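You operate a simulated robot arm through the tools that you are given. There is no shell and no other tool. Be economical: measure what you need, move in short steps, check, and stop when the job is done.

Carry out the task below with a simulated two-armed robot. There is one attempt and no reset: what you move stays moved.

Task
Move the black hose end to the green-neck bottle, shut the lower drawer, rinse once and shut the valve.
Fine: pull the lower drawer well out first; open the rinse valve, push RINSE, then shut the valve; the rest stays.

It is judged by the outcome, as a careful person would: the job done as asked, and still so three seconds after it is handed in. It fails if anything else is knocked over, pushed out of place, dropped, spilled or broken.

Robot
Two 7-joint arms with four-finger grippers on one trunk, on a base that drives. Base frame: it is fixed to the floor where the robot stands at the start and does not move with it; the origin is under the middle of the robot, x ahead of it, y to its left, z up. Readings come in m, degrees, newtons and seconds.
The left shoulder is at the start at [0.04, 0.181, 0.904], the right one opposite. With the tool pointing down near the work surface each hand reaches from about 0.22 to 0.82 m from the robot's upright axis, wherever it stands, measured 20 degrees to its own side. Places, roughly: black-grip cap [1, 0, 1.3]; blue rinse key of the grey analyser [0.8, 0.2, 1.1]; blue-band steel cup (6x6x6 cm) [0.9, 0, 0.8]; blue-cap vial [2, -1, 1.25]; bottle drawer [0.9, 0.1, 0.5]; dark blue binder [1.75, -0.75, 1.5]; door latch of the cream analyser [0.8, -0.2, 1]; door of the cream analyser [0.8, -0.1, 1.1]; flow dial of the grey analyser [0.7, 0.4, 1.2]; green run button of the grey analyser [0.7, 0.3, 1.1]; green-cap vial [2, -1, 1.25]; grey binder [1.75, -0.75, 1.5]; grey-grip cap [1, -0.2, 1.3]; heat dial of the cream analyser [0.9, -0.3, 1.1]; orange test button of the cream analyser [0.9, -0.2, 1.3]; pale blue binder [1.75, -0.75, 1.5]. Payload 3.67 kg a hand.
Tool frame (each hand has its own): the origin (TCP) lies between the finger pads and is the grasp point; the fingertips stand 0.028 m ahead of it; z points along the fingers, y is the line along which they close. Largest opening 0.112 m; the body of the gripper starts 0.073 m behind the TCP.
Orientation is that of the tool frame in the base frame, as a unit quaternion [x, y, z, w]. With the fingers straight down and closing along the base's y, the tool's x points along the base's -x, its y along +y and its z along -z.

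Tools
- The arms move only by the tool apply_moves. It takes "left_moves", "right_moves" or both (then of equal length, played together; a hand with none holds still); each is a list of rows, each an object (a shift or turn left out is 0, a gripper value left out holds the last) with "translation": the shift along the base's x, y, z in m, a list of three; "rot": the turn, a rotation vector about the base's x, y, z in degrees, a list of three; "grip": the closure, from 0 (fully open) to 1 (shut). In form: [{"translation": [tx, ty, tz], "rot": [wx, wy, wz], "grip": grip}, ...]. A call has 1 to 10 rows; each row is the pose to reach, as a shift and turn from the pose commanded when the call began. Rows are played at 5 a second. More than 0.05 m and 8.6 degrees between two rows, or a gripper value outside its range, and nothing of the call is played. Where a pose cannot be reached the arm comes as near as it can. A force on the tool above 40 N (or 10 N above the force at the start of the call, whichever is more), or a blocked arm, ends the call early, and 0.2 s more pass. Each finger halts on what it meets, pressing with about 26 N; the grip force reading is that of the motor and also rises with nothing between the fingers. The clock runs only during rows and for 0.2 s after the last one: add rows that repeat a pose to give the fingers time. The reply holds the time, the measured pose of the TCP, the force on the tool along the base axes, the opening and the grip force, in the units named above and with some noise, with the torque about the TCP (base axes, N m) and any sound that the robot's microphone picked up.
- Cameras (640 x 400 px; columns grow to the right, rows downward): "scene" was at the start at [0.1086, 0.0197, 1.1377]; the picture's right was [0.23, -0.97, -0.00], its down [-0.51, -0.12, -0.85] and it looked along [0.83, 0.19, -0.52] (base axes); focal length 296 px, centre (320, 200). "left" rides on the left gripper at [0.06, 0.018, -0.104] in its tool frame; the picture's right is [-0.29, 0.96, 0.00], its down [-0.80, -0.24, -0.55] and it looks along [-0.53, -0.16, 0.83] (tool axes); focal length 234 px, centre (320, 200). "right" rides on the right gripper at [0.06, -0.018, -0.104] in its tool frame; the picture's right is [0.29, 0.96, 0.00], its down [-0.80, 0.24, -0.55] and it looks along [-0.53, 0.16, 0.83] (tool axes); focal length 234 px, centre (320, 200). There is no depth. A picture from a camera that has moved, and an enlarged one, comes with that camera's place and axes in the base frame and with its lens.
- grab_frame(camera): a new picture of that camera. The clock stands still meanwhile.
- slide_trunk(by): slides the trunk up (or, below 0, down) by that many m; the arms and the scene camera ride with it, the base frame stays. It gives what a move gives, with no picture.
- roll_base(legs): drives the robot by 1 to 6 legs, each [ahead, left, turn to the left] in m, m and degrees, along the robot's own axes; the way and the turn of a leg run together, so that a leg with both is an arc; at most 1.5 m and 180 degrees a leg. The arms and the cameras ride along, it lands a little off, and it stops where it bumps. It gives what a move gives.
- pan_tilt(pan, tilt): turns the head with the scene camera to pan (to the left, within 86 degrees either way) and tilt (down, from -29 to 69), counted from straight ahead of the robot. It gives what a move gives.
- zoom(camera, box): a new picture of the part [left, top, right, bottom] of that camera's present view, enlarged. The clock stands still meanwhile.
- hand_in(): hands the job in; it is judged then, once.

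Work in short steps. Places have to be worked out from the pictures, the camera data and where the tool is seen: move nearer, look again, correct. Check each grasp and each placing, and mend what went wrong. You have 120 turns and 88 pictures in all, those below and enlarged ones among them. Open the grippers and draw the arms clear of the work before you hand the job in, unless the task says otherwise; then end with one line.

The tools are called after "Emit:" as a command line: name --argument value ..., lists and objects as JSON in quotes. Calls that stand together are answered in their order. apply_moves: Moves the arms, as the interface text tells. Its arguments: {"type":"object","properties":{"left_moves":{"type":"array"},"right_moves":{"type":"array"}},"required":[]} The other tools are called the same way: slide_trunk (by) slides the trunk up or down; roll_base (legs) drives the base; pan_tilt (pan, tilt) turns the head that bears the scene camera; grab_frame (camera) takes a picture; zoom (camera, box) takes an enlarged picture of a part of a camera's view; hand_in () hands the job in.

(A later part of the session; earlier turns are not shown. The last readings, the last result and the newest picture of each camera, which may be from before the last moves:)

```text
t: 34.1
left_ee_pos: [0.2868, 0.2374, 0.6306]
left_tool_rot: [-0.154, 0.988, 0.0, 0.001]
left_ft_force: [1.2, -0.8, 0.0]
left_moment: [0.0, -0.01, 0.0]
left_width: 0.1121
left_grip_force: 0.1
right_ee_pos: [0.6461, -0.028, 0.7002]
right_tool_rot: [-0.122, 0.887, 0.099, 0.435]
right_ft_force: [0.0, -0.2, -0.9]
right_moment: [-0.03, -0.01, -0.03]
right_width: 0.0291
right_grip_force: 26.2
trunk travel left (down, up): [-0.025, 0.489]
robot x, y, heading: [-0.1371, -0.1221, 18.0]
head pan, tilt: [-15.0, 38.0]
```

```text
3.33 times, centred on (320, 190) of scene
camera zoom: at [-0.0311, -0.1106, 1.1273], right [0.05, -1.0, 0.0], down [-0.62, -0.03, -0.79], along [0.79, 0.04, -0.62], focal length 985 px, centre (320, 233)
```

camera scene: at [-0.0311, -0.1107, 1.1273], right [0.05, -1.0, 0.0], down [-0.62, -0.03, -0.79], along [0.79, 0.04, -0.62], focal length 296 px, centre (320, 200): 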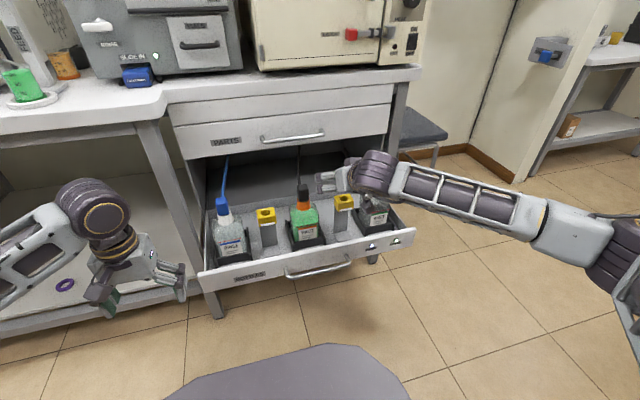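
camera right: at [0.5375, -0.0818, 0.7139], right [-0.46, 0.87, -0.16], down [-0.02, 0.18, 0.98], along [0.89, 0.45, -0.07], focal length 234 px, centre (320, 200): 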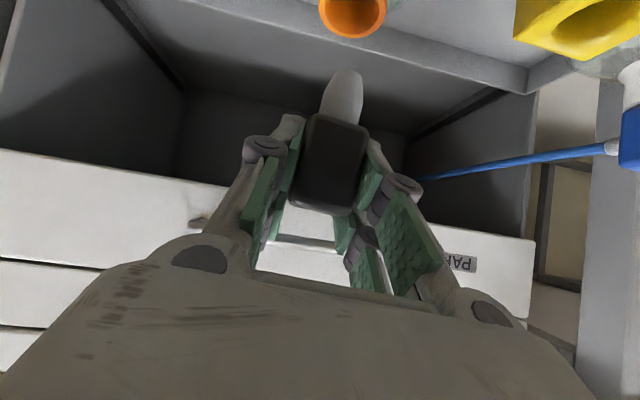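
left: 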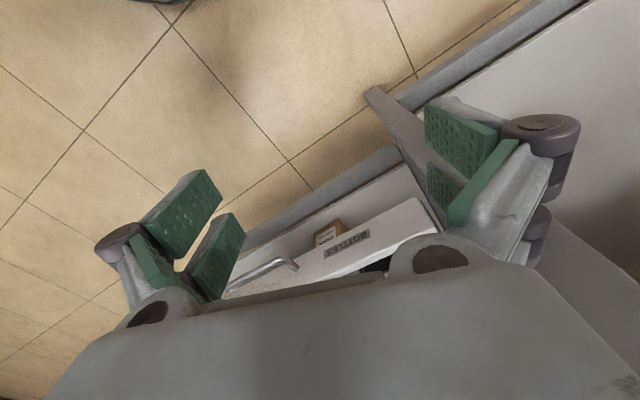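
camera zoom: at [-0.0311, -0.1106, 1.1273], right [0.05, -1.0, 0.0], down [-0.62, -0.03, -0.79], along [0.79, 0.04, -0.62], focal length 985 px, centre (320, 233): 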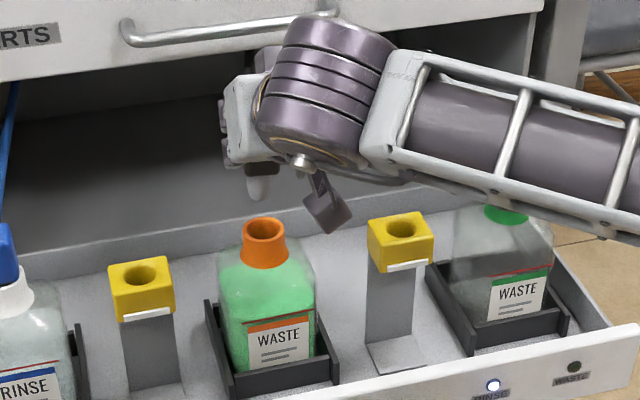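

The end came out cleanly, with a short grey stem whose tip is about 63 mm below the TCP. I'll raise slightly and carry it along the drawer toward the green neck, stopping short to look.

Emit:
apply_moves --right_moves '[{"translation": [0.0, 0.0, 0.02]}, {"translation": [0.015, -0.045, 0.02]}, {"translation": [0.03, -0.09, 0.02]}, {"translation": [0.045, -0.135, 0.02]}, {"translation": [0.058, -0.175, 0.02]}, {"translation": [0.058, -0.175, 0.02]}]'

Emit:
grab_frame --camera "right"

Emit:
grab_frame --camera "scene"

```text
t: 35.5
left_ee_pos: [0.2863, 0.2389, 0.6292]
left_tool_rot: [-0.154, 0.988, -0.001, -0.001]
left_ft_force: [0.2, -0.3, 0.2]
left_moment: [-0.01, 0.02, 0.01]
left_width: 0.1122
left_grip_force: 0.1
right_ee_pos: [0.7053, -0.2025, 0.7174]
right_tool_rot: [-0.121, 0.886, 0.099, 0.436]
right_ft_force: [-0.5, 0.1, -0.8]
right_moment: [0.02, 0.02, 0.0]
right_width: 0.0294
right_grip_force: 25.9
trunk travel left (down, up): [-0.025, 0.489]
robot x, y, heading: [-0.1361, -0.1218, 17.8]
head pan, tilt: [-15.0, 38.0]
```

```text
55 pictures are left
camera right: at [0.5975, -0.2566, 0.7329], right [-0.46, 0.87, -0.16], down [-0.02, 0.18, 0.98], along [0.89, 0.45, -0.07], focal length 234 px, centre (320, 200)
```

right: 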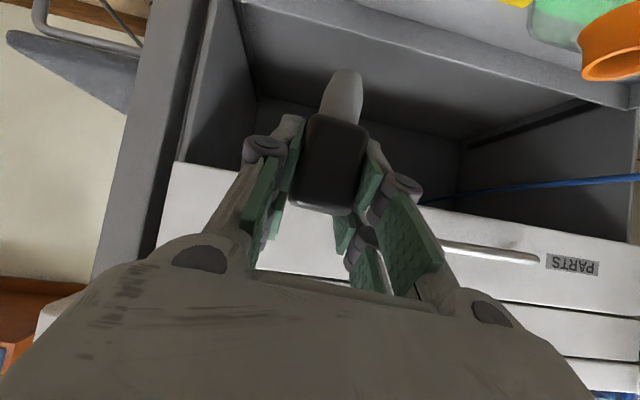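

```text
54 pictures are left
camera scene: at [-0.031, -0.1104, 1.1273], right [0.05, -1.0, 0.0], down [-0.62, -0.03, -0.79], along [0.79, 0.04, -0.62], focal length 296 px, centre (320, 200)
```

scene: 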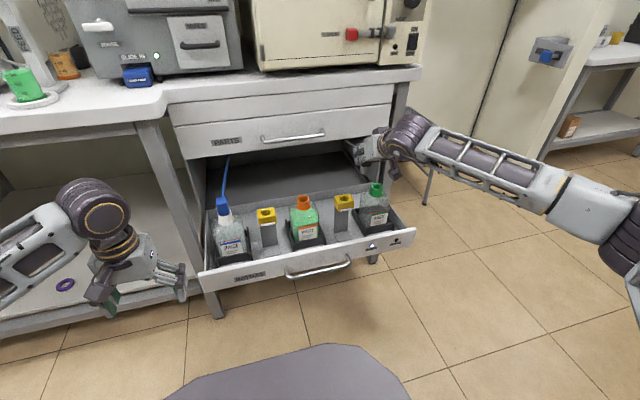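

The green neck is visible in the scene view. I'll zoom in to measure the necks.

Emit:
zoom --camera "scene" --box '[260, 130, 420, 230]'

```text
4.00 times, centred on (340, 180) of scene
camera zoom: at [-0.031, -0.1104, 1.1273], right [0.05, -1.0, 0.0], down [-0.62, -0.03, -0.79], along [0.79, 0.04, -0.62], focal length 1182 px, centre (240, 280)
```

zoom: 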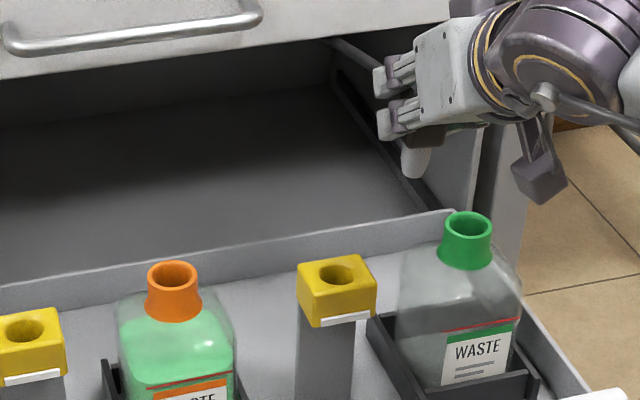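

The green rim is at about (0.721, -0.249, 0.60); the same measurement puts the orange rim exactly where expected. I'll move above it and lower until the stem is just over the rim.

Emit:
apply_moves --right_moves '[{"translation": [0.007, -0.024, 0]}, {"translation": [0.0142, -0.0487, 0]}, {"translation": [0.0142, -0.0487, -0.015]}, {"translation": [0.0142, -0.0487, -0.03]}, {"translation": [0.0142, -0.0487, -0.038]}, {"translation": [0.0142, -0.0487, -0.038]}]'

Emit:
grab_frame --camera "right"

Emit:
zoom --camera "scene" --box '[300, 130, 460, 230]'

```text
t: 36.9
left_ee_pos: [0.2877, 0.2383, 0.63]
left_tool_rot: [-0.155, 0.988, 0.0, 0.0]
left_ft_force: [-0.2, -0.4, 0.7]
left_moment: [-0.02, -0.02, 0.0]
left_width: 0.1121
left_grip_force: 0.2
right_ee_pos: [0.719, -0.2515, 0.6823]
right_tool_rot: [-0.121, 0.887, 0.099, 0.435]
right_ft_force: [0.7, -0.3, -0.3]
right_moment: [-0.01, 0.02, -0.02]
right_width: 0.0293
right_grip_force: 25.9
trunk travel left (down, up): [-0.025, 0.489]
robot x, y, heading: [-0.1352, -0.1184, 18.0]
head pan, tilt: [-15.0, 38.0]
```

```text
52 pictures are left
camera right: at [0.6101, -0.306, 0.6951], right [-0.46, 0.87, -0.16], down [-0.02, 0.18, 0.98], along [0.89, 0.45, -0.07], focal length 234 px, centre (320, 200)
```

right: 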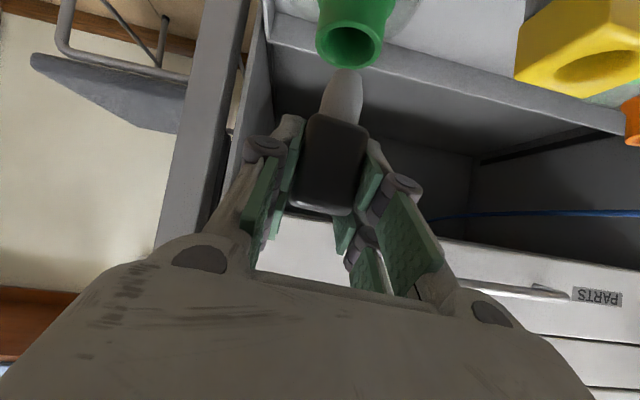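

```text
4.00 times, centred on (380, 180) of scene
camera zoom: at [-0.031, -0.1107, 1.1273], right [0.05, -1.0, 0.0], down [-0.62, -0.03, -0.79], along [0.79, 0.04, -0.62], focal length 1182 px, centre (80, 280)
```

zoom: 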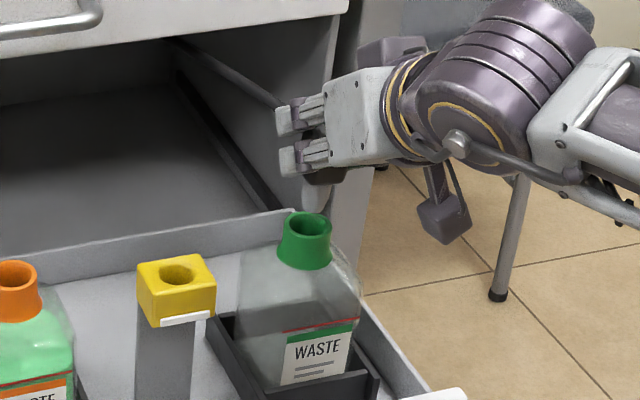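

The stem is nearly centred; both views suggest shifting about 2 mm in +x and +y. I'll correct that and lower slowly to the seated height.

Emit:
apply_moves --right_moves '[{"translation": [0.002, 0.0025, 0]}, {"translation": [0.002, 0.0025, -0.012]}, {"translation": [0.002, 0.0025, -0.024]}, {"translation": [0.002, 0.0025, -0.036]}, {"translation": [0.002, 0.0025, -0.045]}, {"translation": [0.002, 0.0025, -0.05]}, {"translation": [0.002, 0.0025, -0.05]}]'

Emit:
grab_frame --camera "right"

Emit:
zoom --camera "scene" --box '[300, 150, 460, 250]'

```text
t: 38.5
left_ee_pos: [0.2856, 0.2381, 0.6307]
left_tool_rot: [-0.155, 0.988, -0.001, 0.002]
left_ft_force: [0.6, 0.3, -0.4]
left_moment: [-0.01, -0.02, -0.02]
left_width: 0.1121
left_grip_force: 0.1
right_ee_pos: [0.7198, -0.2493, 0.6379]
right_tool_rot: [-0.121, 0.884, 0.1, 0.44]
right_ft_force: [2.0, -1.7, 23.9]
right_moment: [-0.35, -0.35, 0.02]
right_width: 0.0291
right_grip_force: 25.7
trunk travel left (down, up): [-0.025, 0.489]
robot x, y, heading: [-0.1371, -0.1192, 18.0]
head pan, tilt: [-15.0, 38.0]
```

```text
50 pictures are left
camera right: at [0.6121, -0.3039, 0.6511], right [-0.46, 0.87, -0.17], down [-0.03, 0.17, 0.98], along [0.89, 0.45, -0.06], focal length 234 px, centre (320, 200)
```

right: 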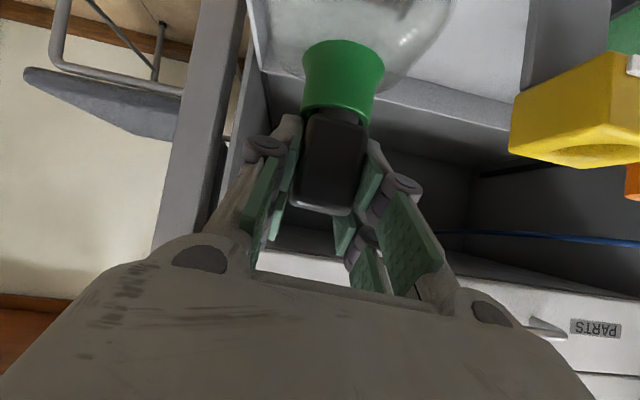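

```text
4.00 times, centred on (380, 200) of scene
camera zoom: at [-0.0335, -0.1105, 1.1277], right [0.05, -1.0, 0.0], down [-0.61, -0.03, -0.79], along [0.79, 0.04, -0.61], focal length 1182 px, centre (80, 200)
```

zoom: 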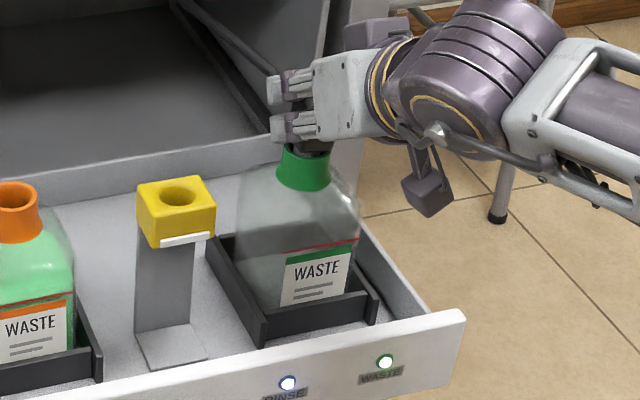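

The WASTE lamp is lit again and the end has met resistance at the rim. I'll relieve the press slightly and open the fingers.

Emit:
apply_moves --right_moves '[{"translation": [0, 0, 0.004]}, {"translation": [0, 0, 0.004], "grip": 0.6}, {"translation": [0, 0, 0.004], "grip": 0.3}, {"translation": [0, 0, 0.004], "grip": 0.3}]'

Emit:
grab_frame --camera "right"

```text
t: 39.5
left_ee_pos: [0.287, 0.2385, 0.6305]
left_tool_rot: [-0.154, 0.988, 0.001, 0.0]
left_ft_force: [0.5, -0.3, -0.5]
left_moment: [-0.01, 0.0, -0.01]
left_width: 0.1121
left_grip_force: 0.1
right_ee_pos: [0.7197, -0.2504, 0.6343]
right_tool_rot: [-0.122, 0.888, 0.099, 0.433]
right_ft_force: [-1.0, 0.1, 0.6]
right_moment: [-0.03, -0.01, -0.03]
right_width: 0.0785
right_grip_force: 0.2
trunk travel left (down, up): [-0.025, 0.489]
robot x, y, heading: [-0.1359, -0.1213, 17.9]
head pan, tilt: [-15.0, 38.0]
```

```text
48 pictures are left
camera right: at [0.6115, -0.3039, 0.6481], right [-0.46, 0.87, -0.16], down [-0.01, 0.18, 0.98], along [0.89, 0.45, -0.07], focal length 234 px, centre (320, 200)
```

right: 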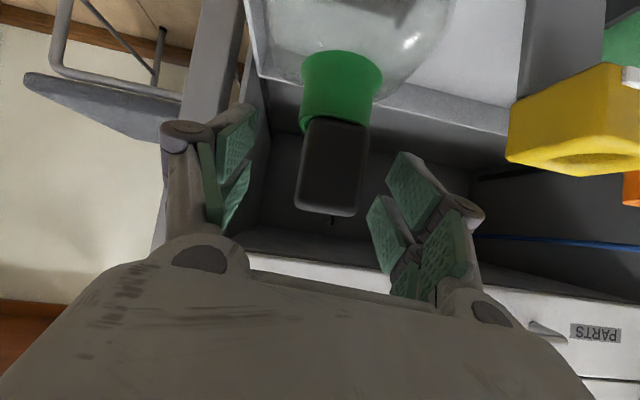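

It looks seated the same way as it was in the orange neck. I'll withdraw along the tool axis and check from the scene camera.

Emit:
apply_moves --right_moves '[{"translation": [-0.022, -0.009, 0.018]}, {"translation": [-0.052, -0.02, 0.042]}, {"translation": [-0.082, -0.031, 0.066]}, {"translation": [-0.12, -0.043, 0.09]}, {"translation": [-0.16, -0.055, 0.11]}, {"translation": [-0.2, -0.068, 0.12]}]'

Emit:
zoom --camera "scene" --box '[190, 120, 430, 290]'

```text
t: 40.9
left_ee_pos: [0.2855, 0.2385, 0.6285]
left_tool_rot: [-0.156, 0.988, -0.001, 0.001]
left_ft_force: [0.0, 0.2, -0.1]
left_moment: [-0.01, -0.02, 0.03]
left_width: 0.1121
left_grip_force: 0.2
right_ee_pos: [0.5188, -0.3158, 0.7582]
right_tool_rot: [-0.122, 0.886, 0.099, 0.436]
right_ft_force: [-0.1, -0.1, 0.6]
right_moment: [0.0, 0.0, -0.01]
right_width: 0.0786
right_grip_force: 0.1
trunk travel left (down, up): [-0.025, 0.489]
robot x, y, heading: [-0.1374, -0.1185, 17.6]
head pan, tilt: [-15.0, 38.0]
```

```text
2.35 times, centred on (310, 205) of scene
camera zoom: at [-0.032, -0.1105, 1.1274], right [0.05, -1.0, 0.0], down [-0.61, -0.03, -0.79], along [0.79, 0.04, -0.62], focal length 696 px, centre (344, 188)
```

zoom: 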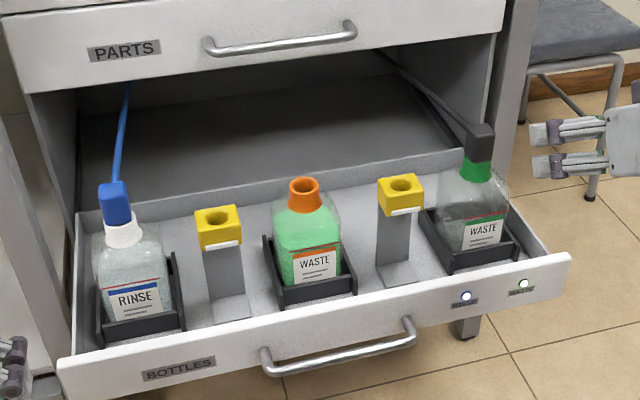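

The hose end stands in the green-neck bottle, the bottles are upright and both lamps are lit. To shut the drawer I'll back off a bit, close the fist, and place it in front of the panel above the handle.

Emit:
roll_base --legs '[[-0.17, 0, 0]]'

Emit:
apply_moves --right_moves '[{"translation": [0.0, 0.045, 0], "grip": 0.6}, {"translation": [0.0, 0.09, -0.0], "grip": 1}, {"translation": [0.01, 0.135, -0.01], "grip": 1}, {"translation": [0.02, 0.175, -0.03], "grip": 1}, {"translation": [0.03, 0.21, -0.06], "grip": 1}, {"translation": [0.04, 0.23, -0.1], "grip": 1}, {"translation": [0.05, 0.25, -0.14], "grip": 1}, {"translation": [0.06, 0.26, -0.185], "grip": 1}, {"translation": [0.07, 0.265, -0.23], "grip": 1}, {"translation": [0.07, 0.268, -0.244], "grip": 1}]'

Emit:
grab_frame --camera "scene"

Emit:
grab_frame --camera "right"

```text
t: 42.5
left_ee_pos: [0.1512, 0.2624, 0.6301]
left_tool_rot: [-0.196, 0.981, -0.001, 0.001]
left_ft_force: [-0.5, -0.1, -0.2]
left_moment: [0.0, -0.05, 0.04]
left_width: 0.1121
left_grip_force: 0.1
right_ee_pos: [0.4305, -0.2706, 0.7558]
right_tool_rot: [-0.158, 0.881, 0.117, 0.43]
right_ft_force: [0.4, -0.2, -0.7]
right_moment: [0.01, 0.0, -0.01]
right_width: 0.0783
right_grip_force: 0.0
trunk travel left (down, up): [-0.025, 0.489]
robot x, y, heading: [-0.2386, -0.1333, 22.3]
head pan, tilt: [-15.0, 38.0]
stopped in leg 1: the robot was blocked; the commanded pose is now the measured one
```

```text
t: 44.8
left_ee_pos: [0.1513, 0.2607, 0.6297]
left_tool_rot: [-0.195, 0.981, -0.001, 0.002]
left_ft_force: [0.4, 0.7, -0.3]
left_moment: [-0.01, 0.03, 0.01]
left_width: 0.112
left_grip_force: 0.2
right_ee_pos: [0.5109, 0.0117, 0.543]
right_tool_rot: [-0.153, 0.87, 0.133, 0.449]
right_ft_force: [-1.6, 0.7, 8.1]
right_moment: [0.01, 0.03, -0.02]
right_width: 0.0001
right_grip_force: 26.5
trunk travel left (down, up): [-0.025, 0.489]
robot x, y, heading: [-0.2409, -0.129, 22.8]
head pan, tilt: [-15.0, 38.0]
stopped in row 10 (right hand): the force on the tool passed its limit at 81 N (the readings are from after the stop); the commanded pose is now the measured one
```

```text
46 pictures are left
camera scene: at [-0.1367, -0.1127, 1.1273], right [0.13, -0.99, 0.0], down [-0.61, -0.08, -0.79], along [0.78, 0.1, -0.62], focal length 296 px, centre (320, 200)
```

scene: 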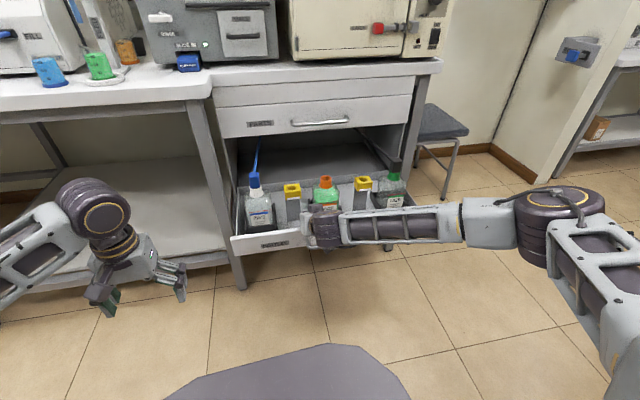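

```text
45 pictures are left
camera right: at [0.4071, -0.0531, 0.551], right [-0.53, 0.84, -0.15], down [-0.06, 0.13, 0.99], along [0.85, 0.53, -0.02], focal length 234 px, centre (320, 200)
```

right: 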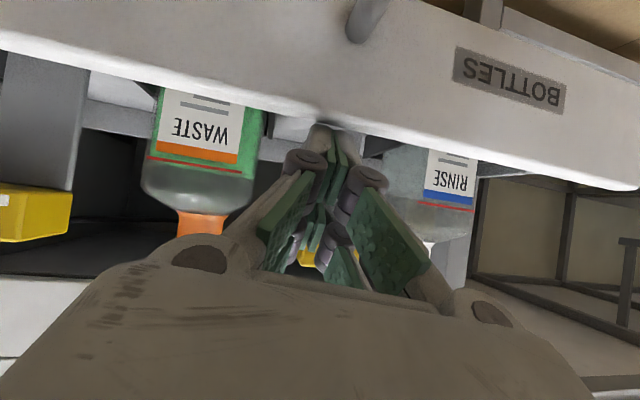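

The base was blocked partway and the fist came down on the panel's top edge. I'll lift off and retreat before lining up again in front of the panel.

Emit:
apply_moves --right_moves '[{"translation": [0, 0, 0.03]}, {"translation": [-0.04, -0.013, 0.035]}, {"translation": [-0.075, -0.024, 0.035]}, {"translation": [-0.1, -0.035, 0.03], "rot": [0, 0, -4]}, {"translation": [-0.1, -0.045, 0.0], "rot": [0, 0, -8]}, {"translation": [-0.1, -0.045, -0.028], "rot": [0, 0, -8]}]'

Emit:
grab_frame --camera "right"

Emit:
zoom --camera "scene" --box '[210, 120, 450, 290]'

```text
t: 46.2
left_ee_pos: [0.152, 0.2606, 0.6297]
left_tool_rot: [-0.195, 0.981, 0.0, 0.001]
left_ft_force: [0.1, 0.8, 0.6]
left_moment: [0.0, 0.0, 0.02]
left_width: 0.1118
left_grip_force: 0.0
right_ee_pos: [0.4107, -0.0363, 0.5129]
right_tool_rot: [-0.091, 0.881, 0.099, 0.454]
right_ft_force: [-0.2, 0.1, 0.1]
right_moment: [0.0, -0.02, -0.01]
right_width: 0.0
right_grip_force: 25.6
trunk travel left (down, up): [-0.025, 0.489]
robot x, y, heading: [-0.2441, -0.1332, 22.9]
head pan, tilt: [-15.0, 38.0]
```

```text
44 pictures are left
camera right: at [0.2992, -0.0852, 0.5201], right [-0.4, 0.9, -0.15], down [-0.04, 0.15, 0.99], along [0.91, 0.41, -0.02], focal length 234 px, centre (320, 200)
```

right: 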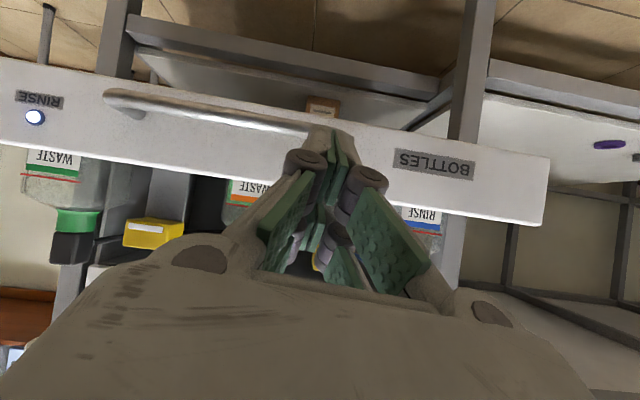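

```text
2.35 times, centred on (330, 205) of scene
camera zoom: at [-0.1368, -0.1122, 1.1273], right [0.13, -0.99, 0.0], down [-0.61, -0.08, -0.79], along [0.78, 0.1, -0.62], focal length 696 px, centre (296, 188)
```

zoom: 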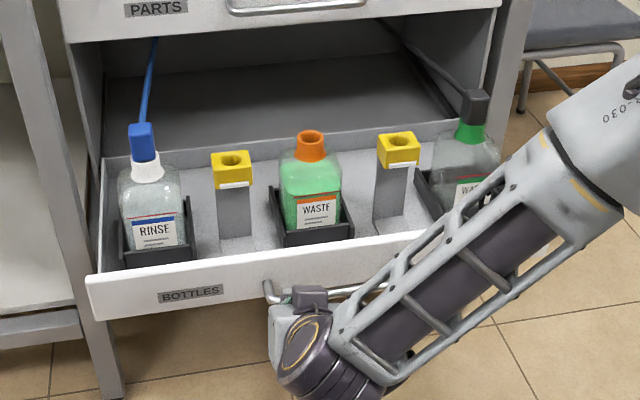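

The bottles are unaffected and the fist is in front of the panel just above the bar. I'll push along the drawer normal in small rows.

Emit:
apply_moves --right_moves '[{"translation": [0.038, 0.012, 0]}, {"translation": [0.067, 0.022, 0]}, {"translation": [0.086, 0.028, 0]}, {"translation": [0.105, 0.034, 0]}, {"translation": [0.124, 0.04, 0]}]'

Emit:
zoom --camera "scene" --box '[210, 120, 450, 290]'

```text
t: 47.4
left_ee_pos: [0.1513, 0.2615, 0.6295]
left_tool_rot: [-0.196, 0.981, -0.001, 0.001]
left_ft_force: [0.5, 0.1, -0.5]
left_moment: [0.0, -0.01, -0.03]
left_width: 0.112
left_grip_force: 0.1
right_ee_pos: [0.5355, 0.0054, 0.5124]
right_tool_rot: [-0.093, 0.88, 0.101, 0.454]
right_ft_force: [0.1, 0.2, 0.4]
right_moment: [-0.01, -0.05, -0.01]
right_width: 0.0
right_grip_force: 36.3
trunk travel left (down, up): [-0.025, 0.489]
robot x, y, heading: [-0.2403, -0.1312, 22.5]
head pan, tilt: [-15.0, 38.0]
```

```text
2.35 times, centred on (330, 205) of scene
camera zoom: at [-0.1362, -0.1121, 1.1272], right [0.13, -0.99, 0.0], down [-0.61, -0.08, -0.79], along [0.78, 0.1, -0.62], focal length 696 px, centre (296, 188)
```

zoom: 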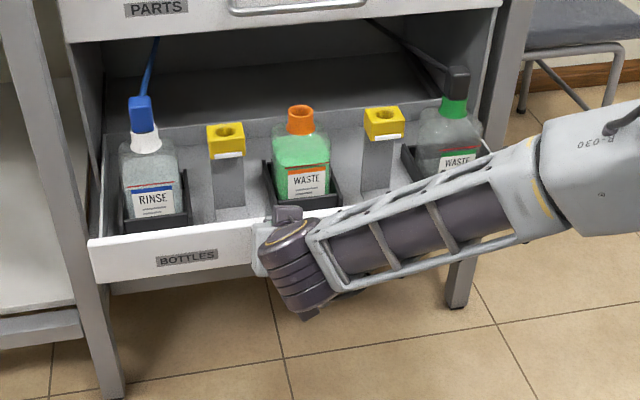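

The drawer is sliding in smoothly. I'll continue with the arm.

Emit:
apply_moves --right_moves '[{"translation": [0.029, 0.009, 0]}, {"translation": [0.057, 0.0185, 0]}, {"translation": [0.086, 0.028, 0]}, {"translation": [0.114, 0.037, 0]}, {"translation": [0.143, 0.0465, 0]}]'

Emit:
zoom --camera "scene" --box '[210, 100, 450, 270]'

```text
t: 48.6
left_ee_pos: [0.1502, 0.2643, 0.6301]
left_tool_rot: [-0.197, 0.98, -0.002, 0.002]
left_ft_force: [-0.5, 1.0, -0.6]
left_moment: [-0.13, -0.02, 0.0]
left_width: 0.1118
left_grip_force: 0.0
right_ee_pos: [0.6755, 0.0566, 0.5122]
right_tool_rot: [-0.095, 0.88, 0.101, 0.454]
right_ft_force: [4.2, -2.9, 2.4]
right_moment: [0.06, 0.41, 0.35]
right_width: 0.0002
right_grip_force: 36.0
trunk travel left (down, up): [-0.025, 0.489]
robot x, y, heading: [-0.2439, -0.1305, 22.9]
head pan, tilt: [-15.0, 38.0]
```

```text
2.35 times, centred on (330, 185) of scene
camera zoom: at [-0.1374, -0.1095, 1.1272], right [0.13, -0.99, 0.0], down [-0.61, -0.08, -0.79], along [0.78, 0.1, -0.62], focal length 696 px, centre (296, 235)
```

zoom: 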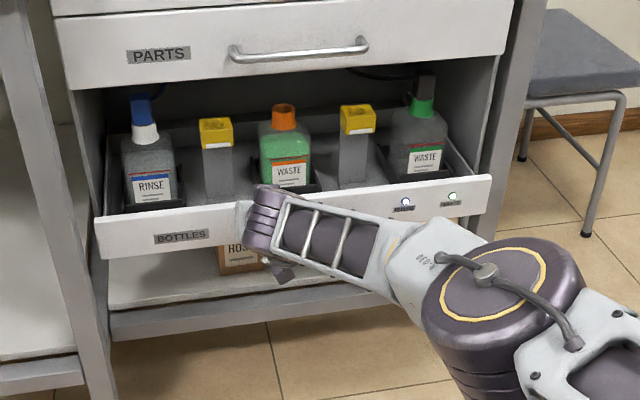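

About 10 cm remains, and the arm is near its reach. I'll bring the base forward a little, which keeps pushing.

Emit:
roll_base --legs '[[0.07, -0.006, 0]]'

Emit:
zoom --camera "scene" --box '[210, 100, 450, 270]'

```text
t: 49.6
left_ee_pos: [0.2068, 0.28, 0.6304]
left_tool_rot: [-0.195, 0.981, -0.001, 0.0]
left_ft_force: [-0.7, 0.0, -0.1]
left_moment: [-0.02, 0.0, -0.03]
left_width: 0.1119
left_grip_force: 0.0
right_ee_pos: [0.7298, 0.0678, 0.5096]
right_tool_rot: [-0.092, 0.882, 0.097, 0.453]
right_ft_force: [-5.1, -2.3, 2.2]
right_moment: [0.05, -0.04, 0.0]
right_width: 0.0
right_grip_force: 36.5
trunk travel left (down, up): [-0.025, 0.489]
robot x, y, heading: [-0.1855, -0.1117, 22.4]
head pan, tilt: [-15.0, 38.0]
stopped in leg 1: the force on the tool passed its limit at 195 N (the readings are from after the stop); the commanded pose is now the measured one
```

```text
2.35 times, centred on (330, 185) of scene
camera zoom: at [-0.0822, -0.0951, 1.1273], right [0.13, -0.99, 0.0], down [-0.61, -0.08, -0.79], along [0.78, 0.1, -0.62], focal length 696 px, centre (296, 235)
```

zoom: 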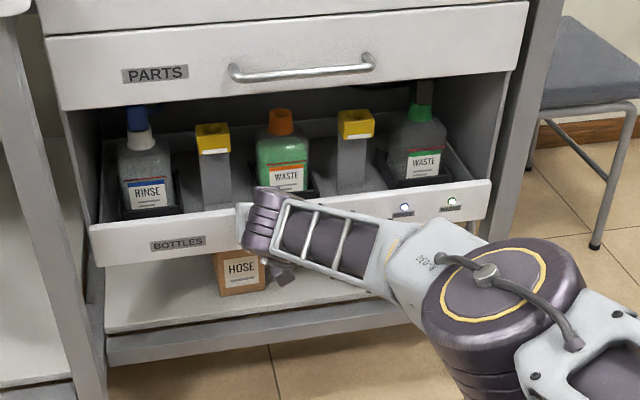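

The base push stopped hard. My geometry puts the lower front at about the same plane as the PARTS front and as at the start, so it looks shut. I'll nudge once with the arm to confirm.

Emit:
apply_moves --right_moves '[{"translation": [0.005, 0.0015, 0]}, {"translation": [0.01, 0.003, 0]}, {"translation": [0.015, 0.005, 0]}, {"translation": [0.015, 0.005, 0]}]'

```text
t: 50.2
left_ee_pos: [0.2053, 0.2771, 0.632]
left_tool_rot: [-0.194, 0.981, -0.001, 0.003]
left_ft_force: [0.0, -0.1, 0.7]
left_moment: [0.02, 0.04, 0.03]
left_width: 0.1119
left_grip_force: 0.0
right_ee_pos: [0.7302, 0.0664, 0.5086]
right_tool_rot: [-0.092, 0.881, 0.099, 0.453]
right_ft_force: [-22.2, -9.6, 13.2]
right_moment: [0.04, -0.39, 0.01]
right_width: 0.0063
right_grip_force: 35.7
right hand out of reach, approached as far as the arm can: row 1, 2
trunk travel left (down, up): [-0.025, 0.489]
robot x, y, heading: [-0.1887, -0.1111, 22.2]
head pan, tilt: [-15.0, 38.0]
stopped in row 2 (right hand): the force on the tool passed its limit at 42 N (the readings are from after the stop); the commanded pose is now the measured one
```

It's solid, so the drawer is at its stop. I'll retract the hand and inspect the front.

Emit:
apply_moves --right_moves '[{"translation": [-0.038, -0.012, 0.002]}, {"translation": [-0.076, -0.025, 0.02]}, {"translation": [-0.114, -0.037, 0.05]}, {"translation": [-0.152, -0.05, 0.08]}, {"translation": [-0.175, -0.085, 0.1]}, {"translation": [-0.19, -0.125, 0.12]}, {"translation": [-0.2, -0.165, 0.13]}, {"translation": [-0.2, -0.205, 0.14]}]'

Emit:
grab_frame --camera "scene"

Emit:
zoom --camera "scene" --box '[210, 100, 450, 250]'

```text
refused: row 4 steps farther than a row can; nothing moved
```

```text
39 pictures are left
camera scene: at [-0.0854, -0.0963, 1.1277], right [0.13, -0.99, 0.0], down [-0.61, -0.08, -0.79], along [0.78, 0.1, -0.61], focal length 296 px, centre (320, 200)
```

scene: 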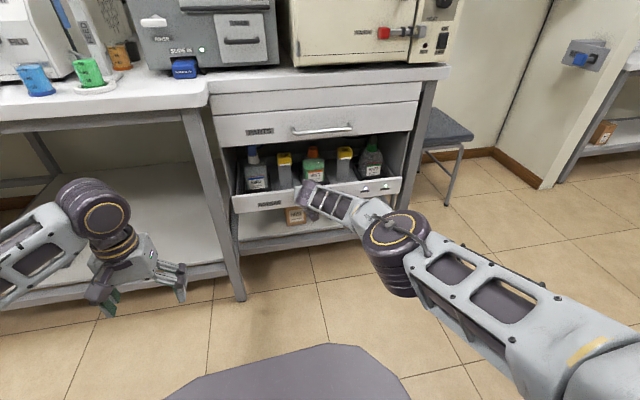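

```text
2.67 times, centred on (330, 175) of scene
camera zoom: at [-0.0854, -0.0963, 1.1277], right [0.13, -0.99, 0.0], down [-0.61, -0.08, -0.79], along [0.78, 0.1, -0.61], focal length 788 px, centre (293, 267)
```

zoom: 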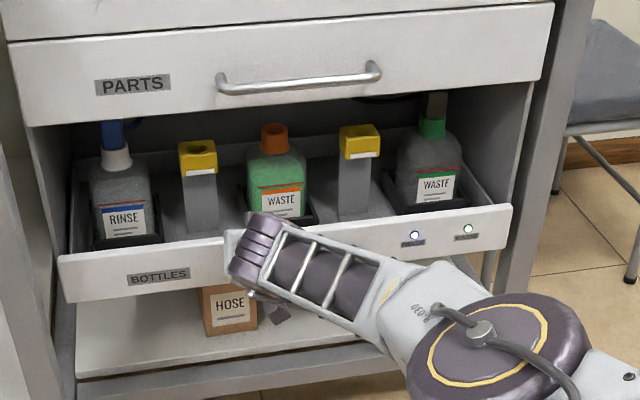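

Front edges line up with the PARTS drawer on both sides, consistent with shut. I'll retract with smaller rows.

Emit:
apply_moves --right_moves '[{"translation": [-0.038, -0.012, 0.002]}, {"translation": [-0.076, -0.025, 0.015]}, {"translation": [-0.112, -0.036, 0.035]}, {"translation": [-0.145, -0.05, 0.06]}, {"translation": [-0.165, -0.08, 0.085]}, {"translation": [-0.18, -0.115, 0.105]}, {"translation": [-0.19, -0.155, 0.125]}, {"translation": [-0.19, -0.19, 0.14]}]'

Emit:
zoom --camera "scene" --box '[210, 100, 450, 250]'

```text
t: 52.0
left_ee_pos: [0.2074, 0.2779, 0.6301]
left_tool_rot: [-0.195, 0.981, 0.0, 0.002]
left_ft_force: [0.3, 0.0, -0.9]
left_moment: [0.0, -0.02, 0.01]
left_width: 0.112
left_grip_force: 0.1
right_ee_pos: [0.5412, -0.1236, 0.6468]
right_tool_rot: [-0.091, 0.882, 0.097, 0.452]
right_ft_force: [0.4, -0.4, -0.3]
right_moment: [0.0, 0.0, 0.02]
right_width: 0.0
right_grip_force: 36.3
trunk travel left (down, up): [-0.025, 0.489]
robot x, y, heading: [-0.188, -0.118, 22.3]
head pan, tilt: [-15.0, 38.0]
```

```text
2.67 times, centred on (330, 175) of scene
camera zoom: at [-0.0824, -0.0957, 1.1273], right [0.13, -0.99, 0.0], down [-0.61, -0.08, -0.79], along [0.78, 0.1, -0.62], focal length 788 px, centre (293, 267)
```

zoom: 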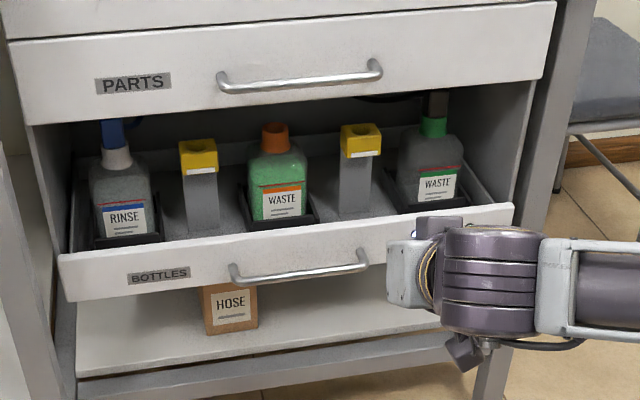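

The drawer is flush and the bottles are fine. Next is the valve, so I'll raise the trunk and look at the grey analyser's front.

Emit:
slide_trunk --by 0.22

Emit:
pan_tilt --pan 14 --tilt 18

Emit:
grab_frame --camera "scene"

Emit:
zoom --camera "scene" --box '[200, 90, 360, 230]'

```text
t: 54.3
left_ee_pos: [0.2077, 0.2779, 0.8506]
left_tool_rot: [-0.195, 0.981, 0.001, 0.001]
left_ft_force: [-0.2, -0.2, 0.1]
left_moment: [-0.04, 0.0, 0.01]
left_width: 0.112
left_grip_force: 0.0
right_ee_pos: [0.5412, -0.1235, 0.8665]
right_tool_rot: [-0.091, 0.883, 0.098, 0.45]
right_ft_force: [0.3, -0.9, -0.4]
right_moment: [0.03, 0.02, 0.02]
right_width: 0.0
right_grip_force: 36.1
trunk travel left (down, up): [-0.245, 0.269]
robot x, y, heading: [-0.1926, -0.1127, 22.4]
head pan, tilt: [-15.0, 38.0]
```

```text
t: 55.3
left_ee_pos: [0.2079, 0.2788, 0.8506]
left_tool_rot: [-0.195, 0.981, -0.001, 0.001]
left_ft_force: [0.0, 0.0, 0.1]
left_moment: [0.01, 0.01, -0.02]
left_width: 0.112
left_grip_force: 0.1
right_ee_pos: [0.5421, -0.1235, 0.8663]
right_tool_rot: [-0.092, 0.882, 0.099, 0.451]
right_ft_force: [-0.5, -0.2, -0.9]
right_moment: [0.0, -0.02, -0.01]
right_width: 0.0
right_grip_force: 35.5
trunk travel left (down, up): [-0.245, 0.269]
robot x, y, heading: [-0.1863, -0.1126, 22.7]
head pan, tilt: [14.0, 18.0]
```

```text
36 pictures are left
camera scene: at [-0.0927, -0.051, 1.3797], right [0.59, -0.8, 0.0], down [-0.25, -0.18, -0.95], along [0.77, 0.56, -0.31], focal length 296 px, centre (320, 200)
```

scene: 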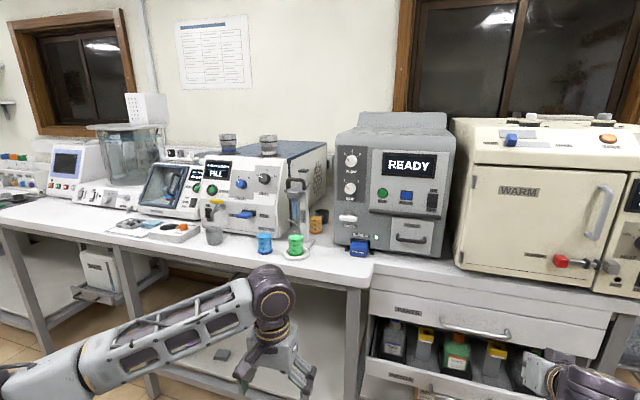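

```text
2.86 times, centred on (280, 160) of scene
camera zoom: at [-0.0927, -0.051, 1.3797], right [0.59, -0.8, 0.0], down [-0.25, -0.18, -0.95], along [0.77, 0.56, -0.31], focal length 845 px, centre (434, 314)
```

zoom: 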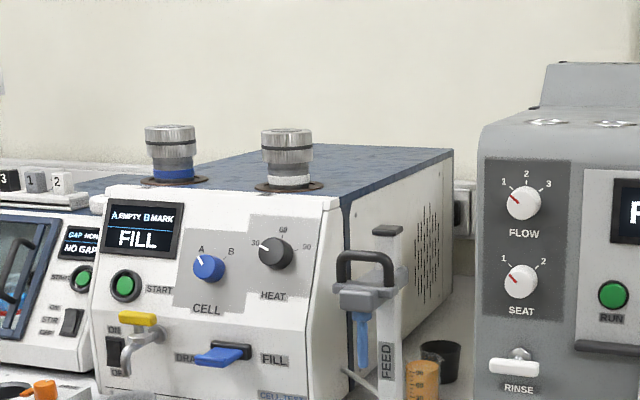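

The analyser's display reads READY. I'll zoom in on its RINSE lever and key.

Emit:
zoom --camera "scene" --box '[325, 135, 455, 265]'

```text
3.08 times, centred on (390, 200) of scene
camera zoom: at [-0.0927, -0.051, 1.3797], right [0.59, -0.8, 0.0], down [-0.25, -0.18, -0.95], along [0.77, 0.56, -0.31], focal length 910 px, centre (105, 200)
```

zoom: 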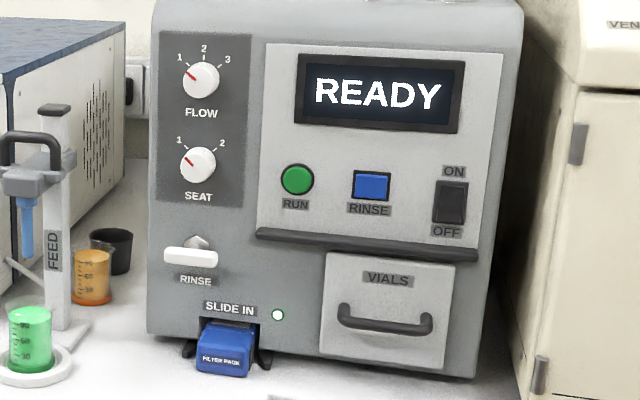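

The lever hub is near (0.69, 0.39, 1.03) and the RINSE key near (0.763, 0.237, 1.11). I'll pull the right arm back, then drive so the left arm can reach both.

Emit:
apply_moves --right_moves '[{"translation": [-0.04, -0.02, 0]}, {"translation": [-0.08, -0.04, 0]}, {"translation": [-0.12, -0.06, 0]}, {"translation": [-0.16, -0.08, 0]}, {"translation": [-0.2, -0.1, 0]}]'

Emit:
roll_base --legs '[[0.2, 0.01, -4.5]]'

Emit:
apply_moves --left_moves '[{"rot": [2.5, -7.7, 0], "translation": [0, 0, 0.02]}, {"rot": [4.9, -15.4, 0], "translation": [0, 0, 0.04]}, {"rot": [7.4, -23.1, 0], "translation": [0, 0, 0.06]}, {"rot": [9.9, -30.8, 0], "translation": [0, 0, 0.08]}, {"rot": [12.4, -38.5, 0], "translation": [0, 0, 0.1]}, {"rot": [14.8, -46.2, 0], "translation": [0, 0, 0.12]}, {"rot": [17.3, -53.9, 0], "translation": [0, 0, 0.14]}, {"rot": [19.8, -61.6, 0], "translation": [0, 0, 0.16]}, {"rot": [22.2, -69.3, 0], "translation": [0, 0, 0.18]}, {"rot": [24.7, -77, 0], "translation": [0, 0, 0.2]}]'

Emit:
grab_frame --camera "scene"

```text
t: 56.7
left_ee_pos: [0.2064, 0.2773, 0.8505]
left_tool_rot: [-0.195, 0.981, 0.001, 0.001]
left_ft_force: [-0.1, -1.4, -0.1]
left_moment: [0.03, -0.02, 0.03]
left_width: 0.1122
left_grip_force: 0.0
right_ee_pos: [0.4073, -0.1925, 0.9405]
right_tool_rot: [-0.091, 0.857, 0.111, 0.494]
right_ft_force: [-0.8, -0.1, 1.1]
right_moment: [-0.03, 0.0, 0.05]
right_width: 0.0001
right_grip_force: 35.8
right hand out of reach, approached as far as the arm can: row 3, 4, 5
trunk travel left (down, up): [-0.245, 0.269]
robot x, y, heading: [-0.1852, -0.115, 22.5]
head pan, tilt: [14.0, 18.0]
stopped in row 5 (right hand): the arm was blocked; the commanded pose is now the measured one
```

```text
t: 58.3
left_ee_pos: [0.4231, 0.3263, 0.8499]
left_tool_rot: [-0.156, 0.988, 0.0, 0.0]
left_ft_force: [-0.1, 0.2, -0.8]
left_moment: [-0.01, 0.01, 0.0]
left_width: 0.112
left_grip_force: 0.1
right_ee_pos: [0.5863, -0.1603, 0.94]
right_tool_rot: [-0.056, 0.861, 0.091, 0.497]
right_ft_force: [0.8, 0.7, -0.5]
right_moment: [0.03, 0.01, -0.01]
right_width: 0.0
right_grip_force: 36.0
trunk travel left (down, up): [-0.245, 0.269]
robot x, y, heading: [-0.0014, -0.037, 17.7]
head pan, tilt: [14.0, 18.0]
```

```text
t: 60.5
left_ee_pos: [0.4582, 0.3305, 1.0457]
left_tool_rot: [-0.118, 0.75, 0.099, 0.643]
left_ft_force: [-0.3, -0.2, 0.1]
left_moment: [0.0, -0.02, 0.02]
left_width: 0.1123
left_grip_force: 0.0
left hand out of reach, approached as far as the arm can: row 7, 8, 9, 10
right_ee_pos: [0.5844, -0.1604, 0.941]
right_tool_rot: [-0.056, 0.861, 0.09, 0.498]
right_ft_force: [0.0, 0.5, 0.5]
right_moment: [-0.01, 0.02, 0.0]
right_width: 0.0
right_grip_force: 35.9
trunk travel left (down, up): [-0.245, 0.269]
robot x, y, heading: [-0.0017, -0.032, 17.7]
head pan, tilt: [14.0, 18.0]
```

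```text
33 pictures are left
camera scene: at [0.098, 0.0206, 1.3797], right [0.53, -0.85, 0.0], down [-0.26, -0.16, -0.95], along [0.81, 0.5, -0.31], focal length 296 px, centre (320, 200)
```

scene: 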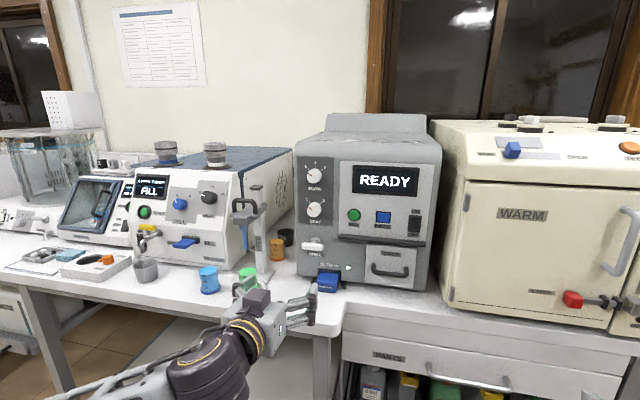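

The left hand now points nearly level at the analyser. I'll look at the lever from the hand camera and zoom the scene.

Emit:
grab_frame --camera "left"

Emit:
zoom --camera "scene" --box '[285, 150, 445, 300]'

```text
32 pictures are left
camera left: at [0.3452, 0.3137, 1.0036], right [-0.25, 0.93, 0.28], down [-0.33, -0.36, 0.87], along [0.91, 0.13, 0.4], focal length 234 px, centre (320, 200)
```

left: 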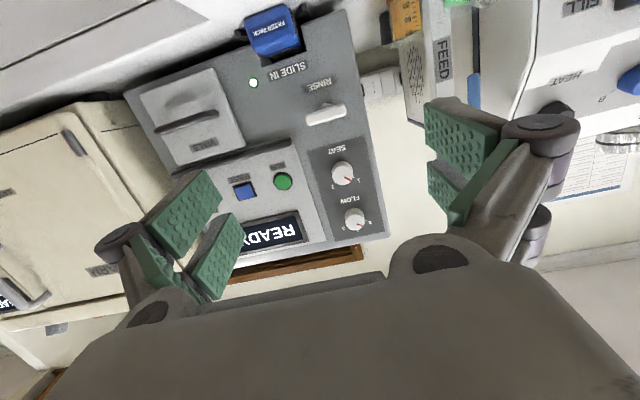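

```text
2.67 times, centred on (365, 225) of scene
camera zoom: at [0.098, 0.0206, 1.3797], right [0.53, -0.85, 0.0], down [-0.26, -0.16, -0.95], along [0.81, 0.5, -0.31], focal length 788 px, centre (200, 133)
```

zoom: 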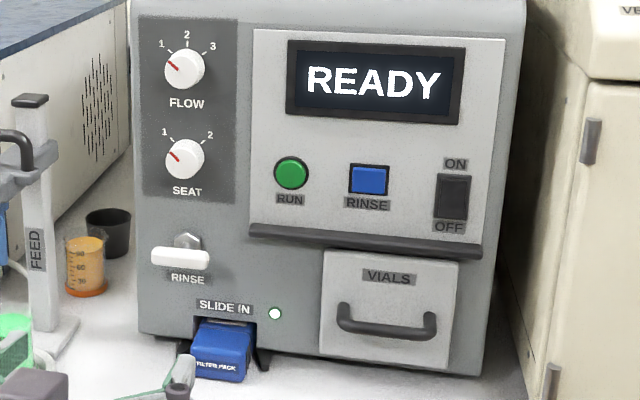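

I'll zoom the hand camera on the valve lever to see where its pivot is.

Emit:
zoom --camera "left" --box '[270, 50, 390, 150]'

```text
4.00 times, centred on (330, 100) of left
camera zoom: at [0.3452, 0.3137, 1.0036], right [-0.25, 0.93, 0.28], down [-0.33, -0.36, 0.87], along [0.91, 0.13, 0.4], focal length 937 px, centre (280, 600)
```

zoom: 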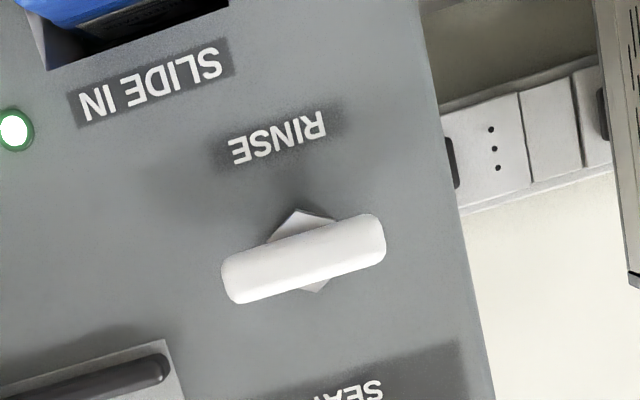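

The lever is a bar centred on its hub, lying horizontal (shut, I presume). I'll roll the left hand 90° so the fingers can straddle the bar from above and below.

Emit:
apply_moves --left_moves '[{"rot": [8, 2.55, -1.3]}, {"rot": [16, 5.1, -2.6]}, {"rot": [24, 7.6, -3.9]}, {"rot": [32, 10.2, -5.2]}, {"rot": [40, 12.8, -6.5]}, {"rot": [48, 15.3, -7.8]}, {"rot": [56, 17.9, -9.1]}, {"rot": [64, 20.4, -10.4]}, {"rot": [72, 23, -11.7]}, {"rot": [80, 25.5, -13]}]'

Emit:
grab_frame --camera "left"

```text
t: 62.7
left_ee_pos: [0.4585, 0.3302, 1.0439]
left_tool_rot: [0.42, 0.633, 0.509, 0.406]
left_ft_force: [-0.2, -0.2, 0.7]
left_moment: [0.01, 0.0, 0.04]
left_width: 0.1119
left_grip_force: 0.1
right_ee_pos: [0.5848, -0.1593, 0.9402]
right_tool_rot: [-0.056, 0.86, 0.091, 0.499]
right_ft_force: [0.4, 0.3, 0.4]
right_moment: [-0.01, -0.02, -0.02]
right_width: 0.0
right_grip_force: 35.8
trunk travel left (down, up): [-0.245, 0.269]
robot x, y, heading: [-0.0002, -0.0372, 17.8]
head pan, tilt: [14.0, 18.0]
```

```text
29 pictures are left
camera left: at [0.343, 0.3573, 1.0735], right [0.2, -0.15, 0.97], down [-0.29, -0.95, -0.08], along [0.93, -0.27, -0.24], focal length 234 px, centre (320, 200)
```

left: 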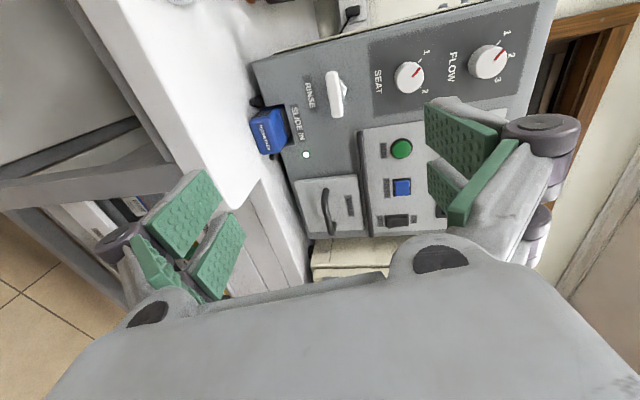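

Bar centre triangulates to (0.668, 0.399, 1.031). I'll level the hand, narrow the fingers to 6 cm and move to 8 cm in front of the lever.

Emit:
apply_moves --left_moves '[{"translation": [0.035, 0.012, -0.005], "rot": [0.5, 0, 0], "grip": 0.46}, {"translation": [0.07, 0.024, -0.01], "rot": [1.3, -4, 0], "grip": 0.46}, {"translation": [0.105, 0.036, -0.013], "rot": [2.7, -8.4, 0], "grip": 0.46}, {"translation": [0.134, 0.044, -0.013], "rot": [2.7, -8.4, 0], "grip": 0.46}, {"translation": [0.134, 0.044, -0.013], "rot": [2.7, -8.4, 0], "grip": 0.46}]'

Emit:
grab_frame --camera "left"

```text
t: 63.9
left_ee_pos: [0.5933, 0.3749, 1.0325]
left_tool_rot: [0.389, 0.59, 0.552, 0.443]
left_ft_force: [-0.1, -0.8, -0.5]
left_moment: [0.01, 0.03, -0.01]
left_width: 0.0607
left_grip_force: 0.1
right_ee_pos: [0.5852, -0.1596, 0.94]
right_tool_rot: [-0.056, 0.86, 0.091, 0.498]
right_ft_force: [-0.5, 0.8, 0.1]
right_moment: [0.02, -0.02, -0.02]
right_width: 0.0
right_grip_force: 36.0
trunk travel left (down, up): [-0.245, 0.269]
robot x, y, heading: [-0.0001, -0.0341, 17.8]
head pan, tilt: [14.0, 18.0]
```

```text
28 pictures are left
camera left: at [0.4742, 0.4008, 1.0457], right [0.06, -0.19, 0.98], down [-0.28, -0.95, -0.17], along [0.96, -0.26, -0.11], focal length 234 px, centre (320, 200)
```

left: 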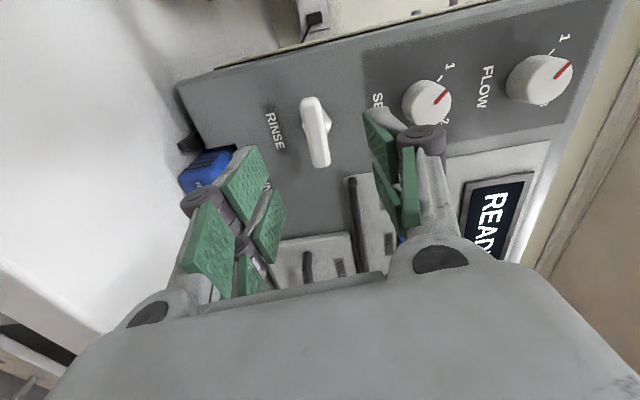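

The hand is aligned with the bar. I'll advance 6.5 cm and close.

Emit:
apply_moves --left_moves '[{"translation": [0.03, 0.0105, 0]}, {"translation": [0.062, 0.0215, 0]}, {"translation": [0.062, 0.0215, 0], "grip": 0.7}, {"translation": [0.062, 0.0215, 0], "grip": 1}, {"translation": [0.062, 0.0215, 0], "grip": 1}, {"translation": [0.062, 0.0215, 0], "grip": 1}]'

Emit:
grab_frame --camera "left"

```text
t: 65.3
left_ee_pos: [0.6558, 0.3934, 1.0296]
left_tool_rot: [0.39, 0.591, 0.552, 0.441]
left_ft_force: [-8.9, -5.9, -15.5]
left_moment: [-0.21, 0.41, 0.19]
left_width: 0.0159
left_grip_force: 44.4
right_ee_pos: [0.5842, -0.1593, 0.9395]
right_tool_rot: [-0.055, 0.861, 0.09, 0.498]
right_ft_force: [0.3, -0.8, -0.1]
right_moment: [0.01, -0.02, 0.01]
right_width: 0.0
right_grip_force: 35.5
trunk travel left (down, up): [-0.245, 0.269]
robot x, y, heading: [-0.0022, -0.0335, 17.8]
head pan, tilt: [14.0, 18.0]
```

```text
27 pictures are left
camera left: at [0.5373, 0.4209, 1.0439], right [0.06, -0.19, 0.98], down [-0.28, -0.95, -0.16], along [0.96, -0.26, -0.11], focal length 234 px, centre (320, 200)
```

left: 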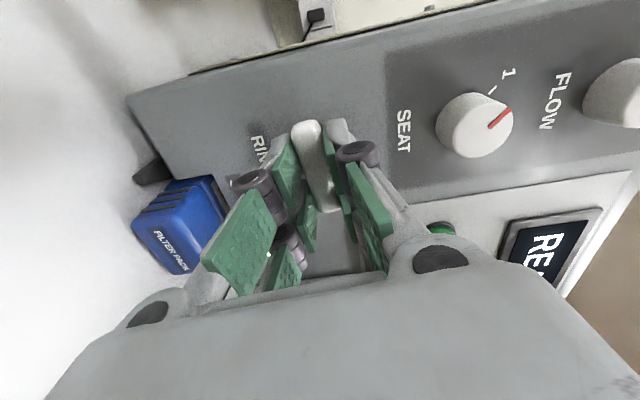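

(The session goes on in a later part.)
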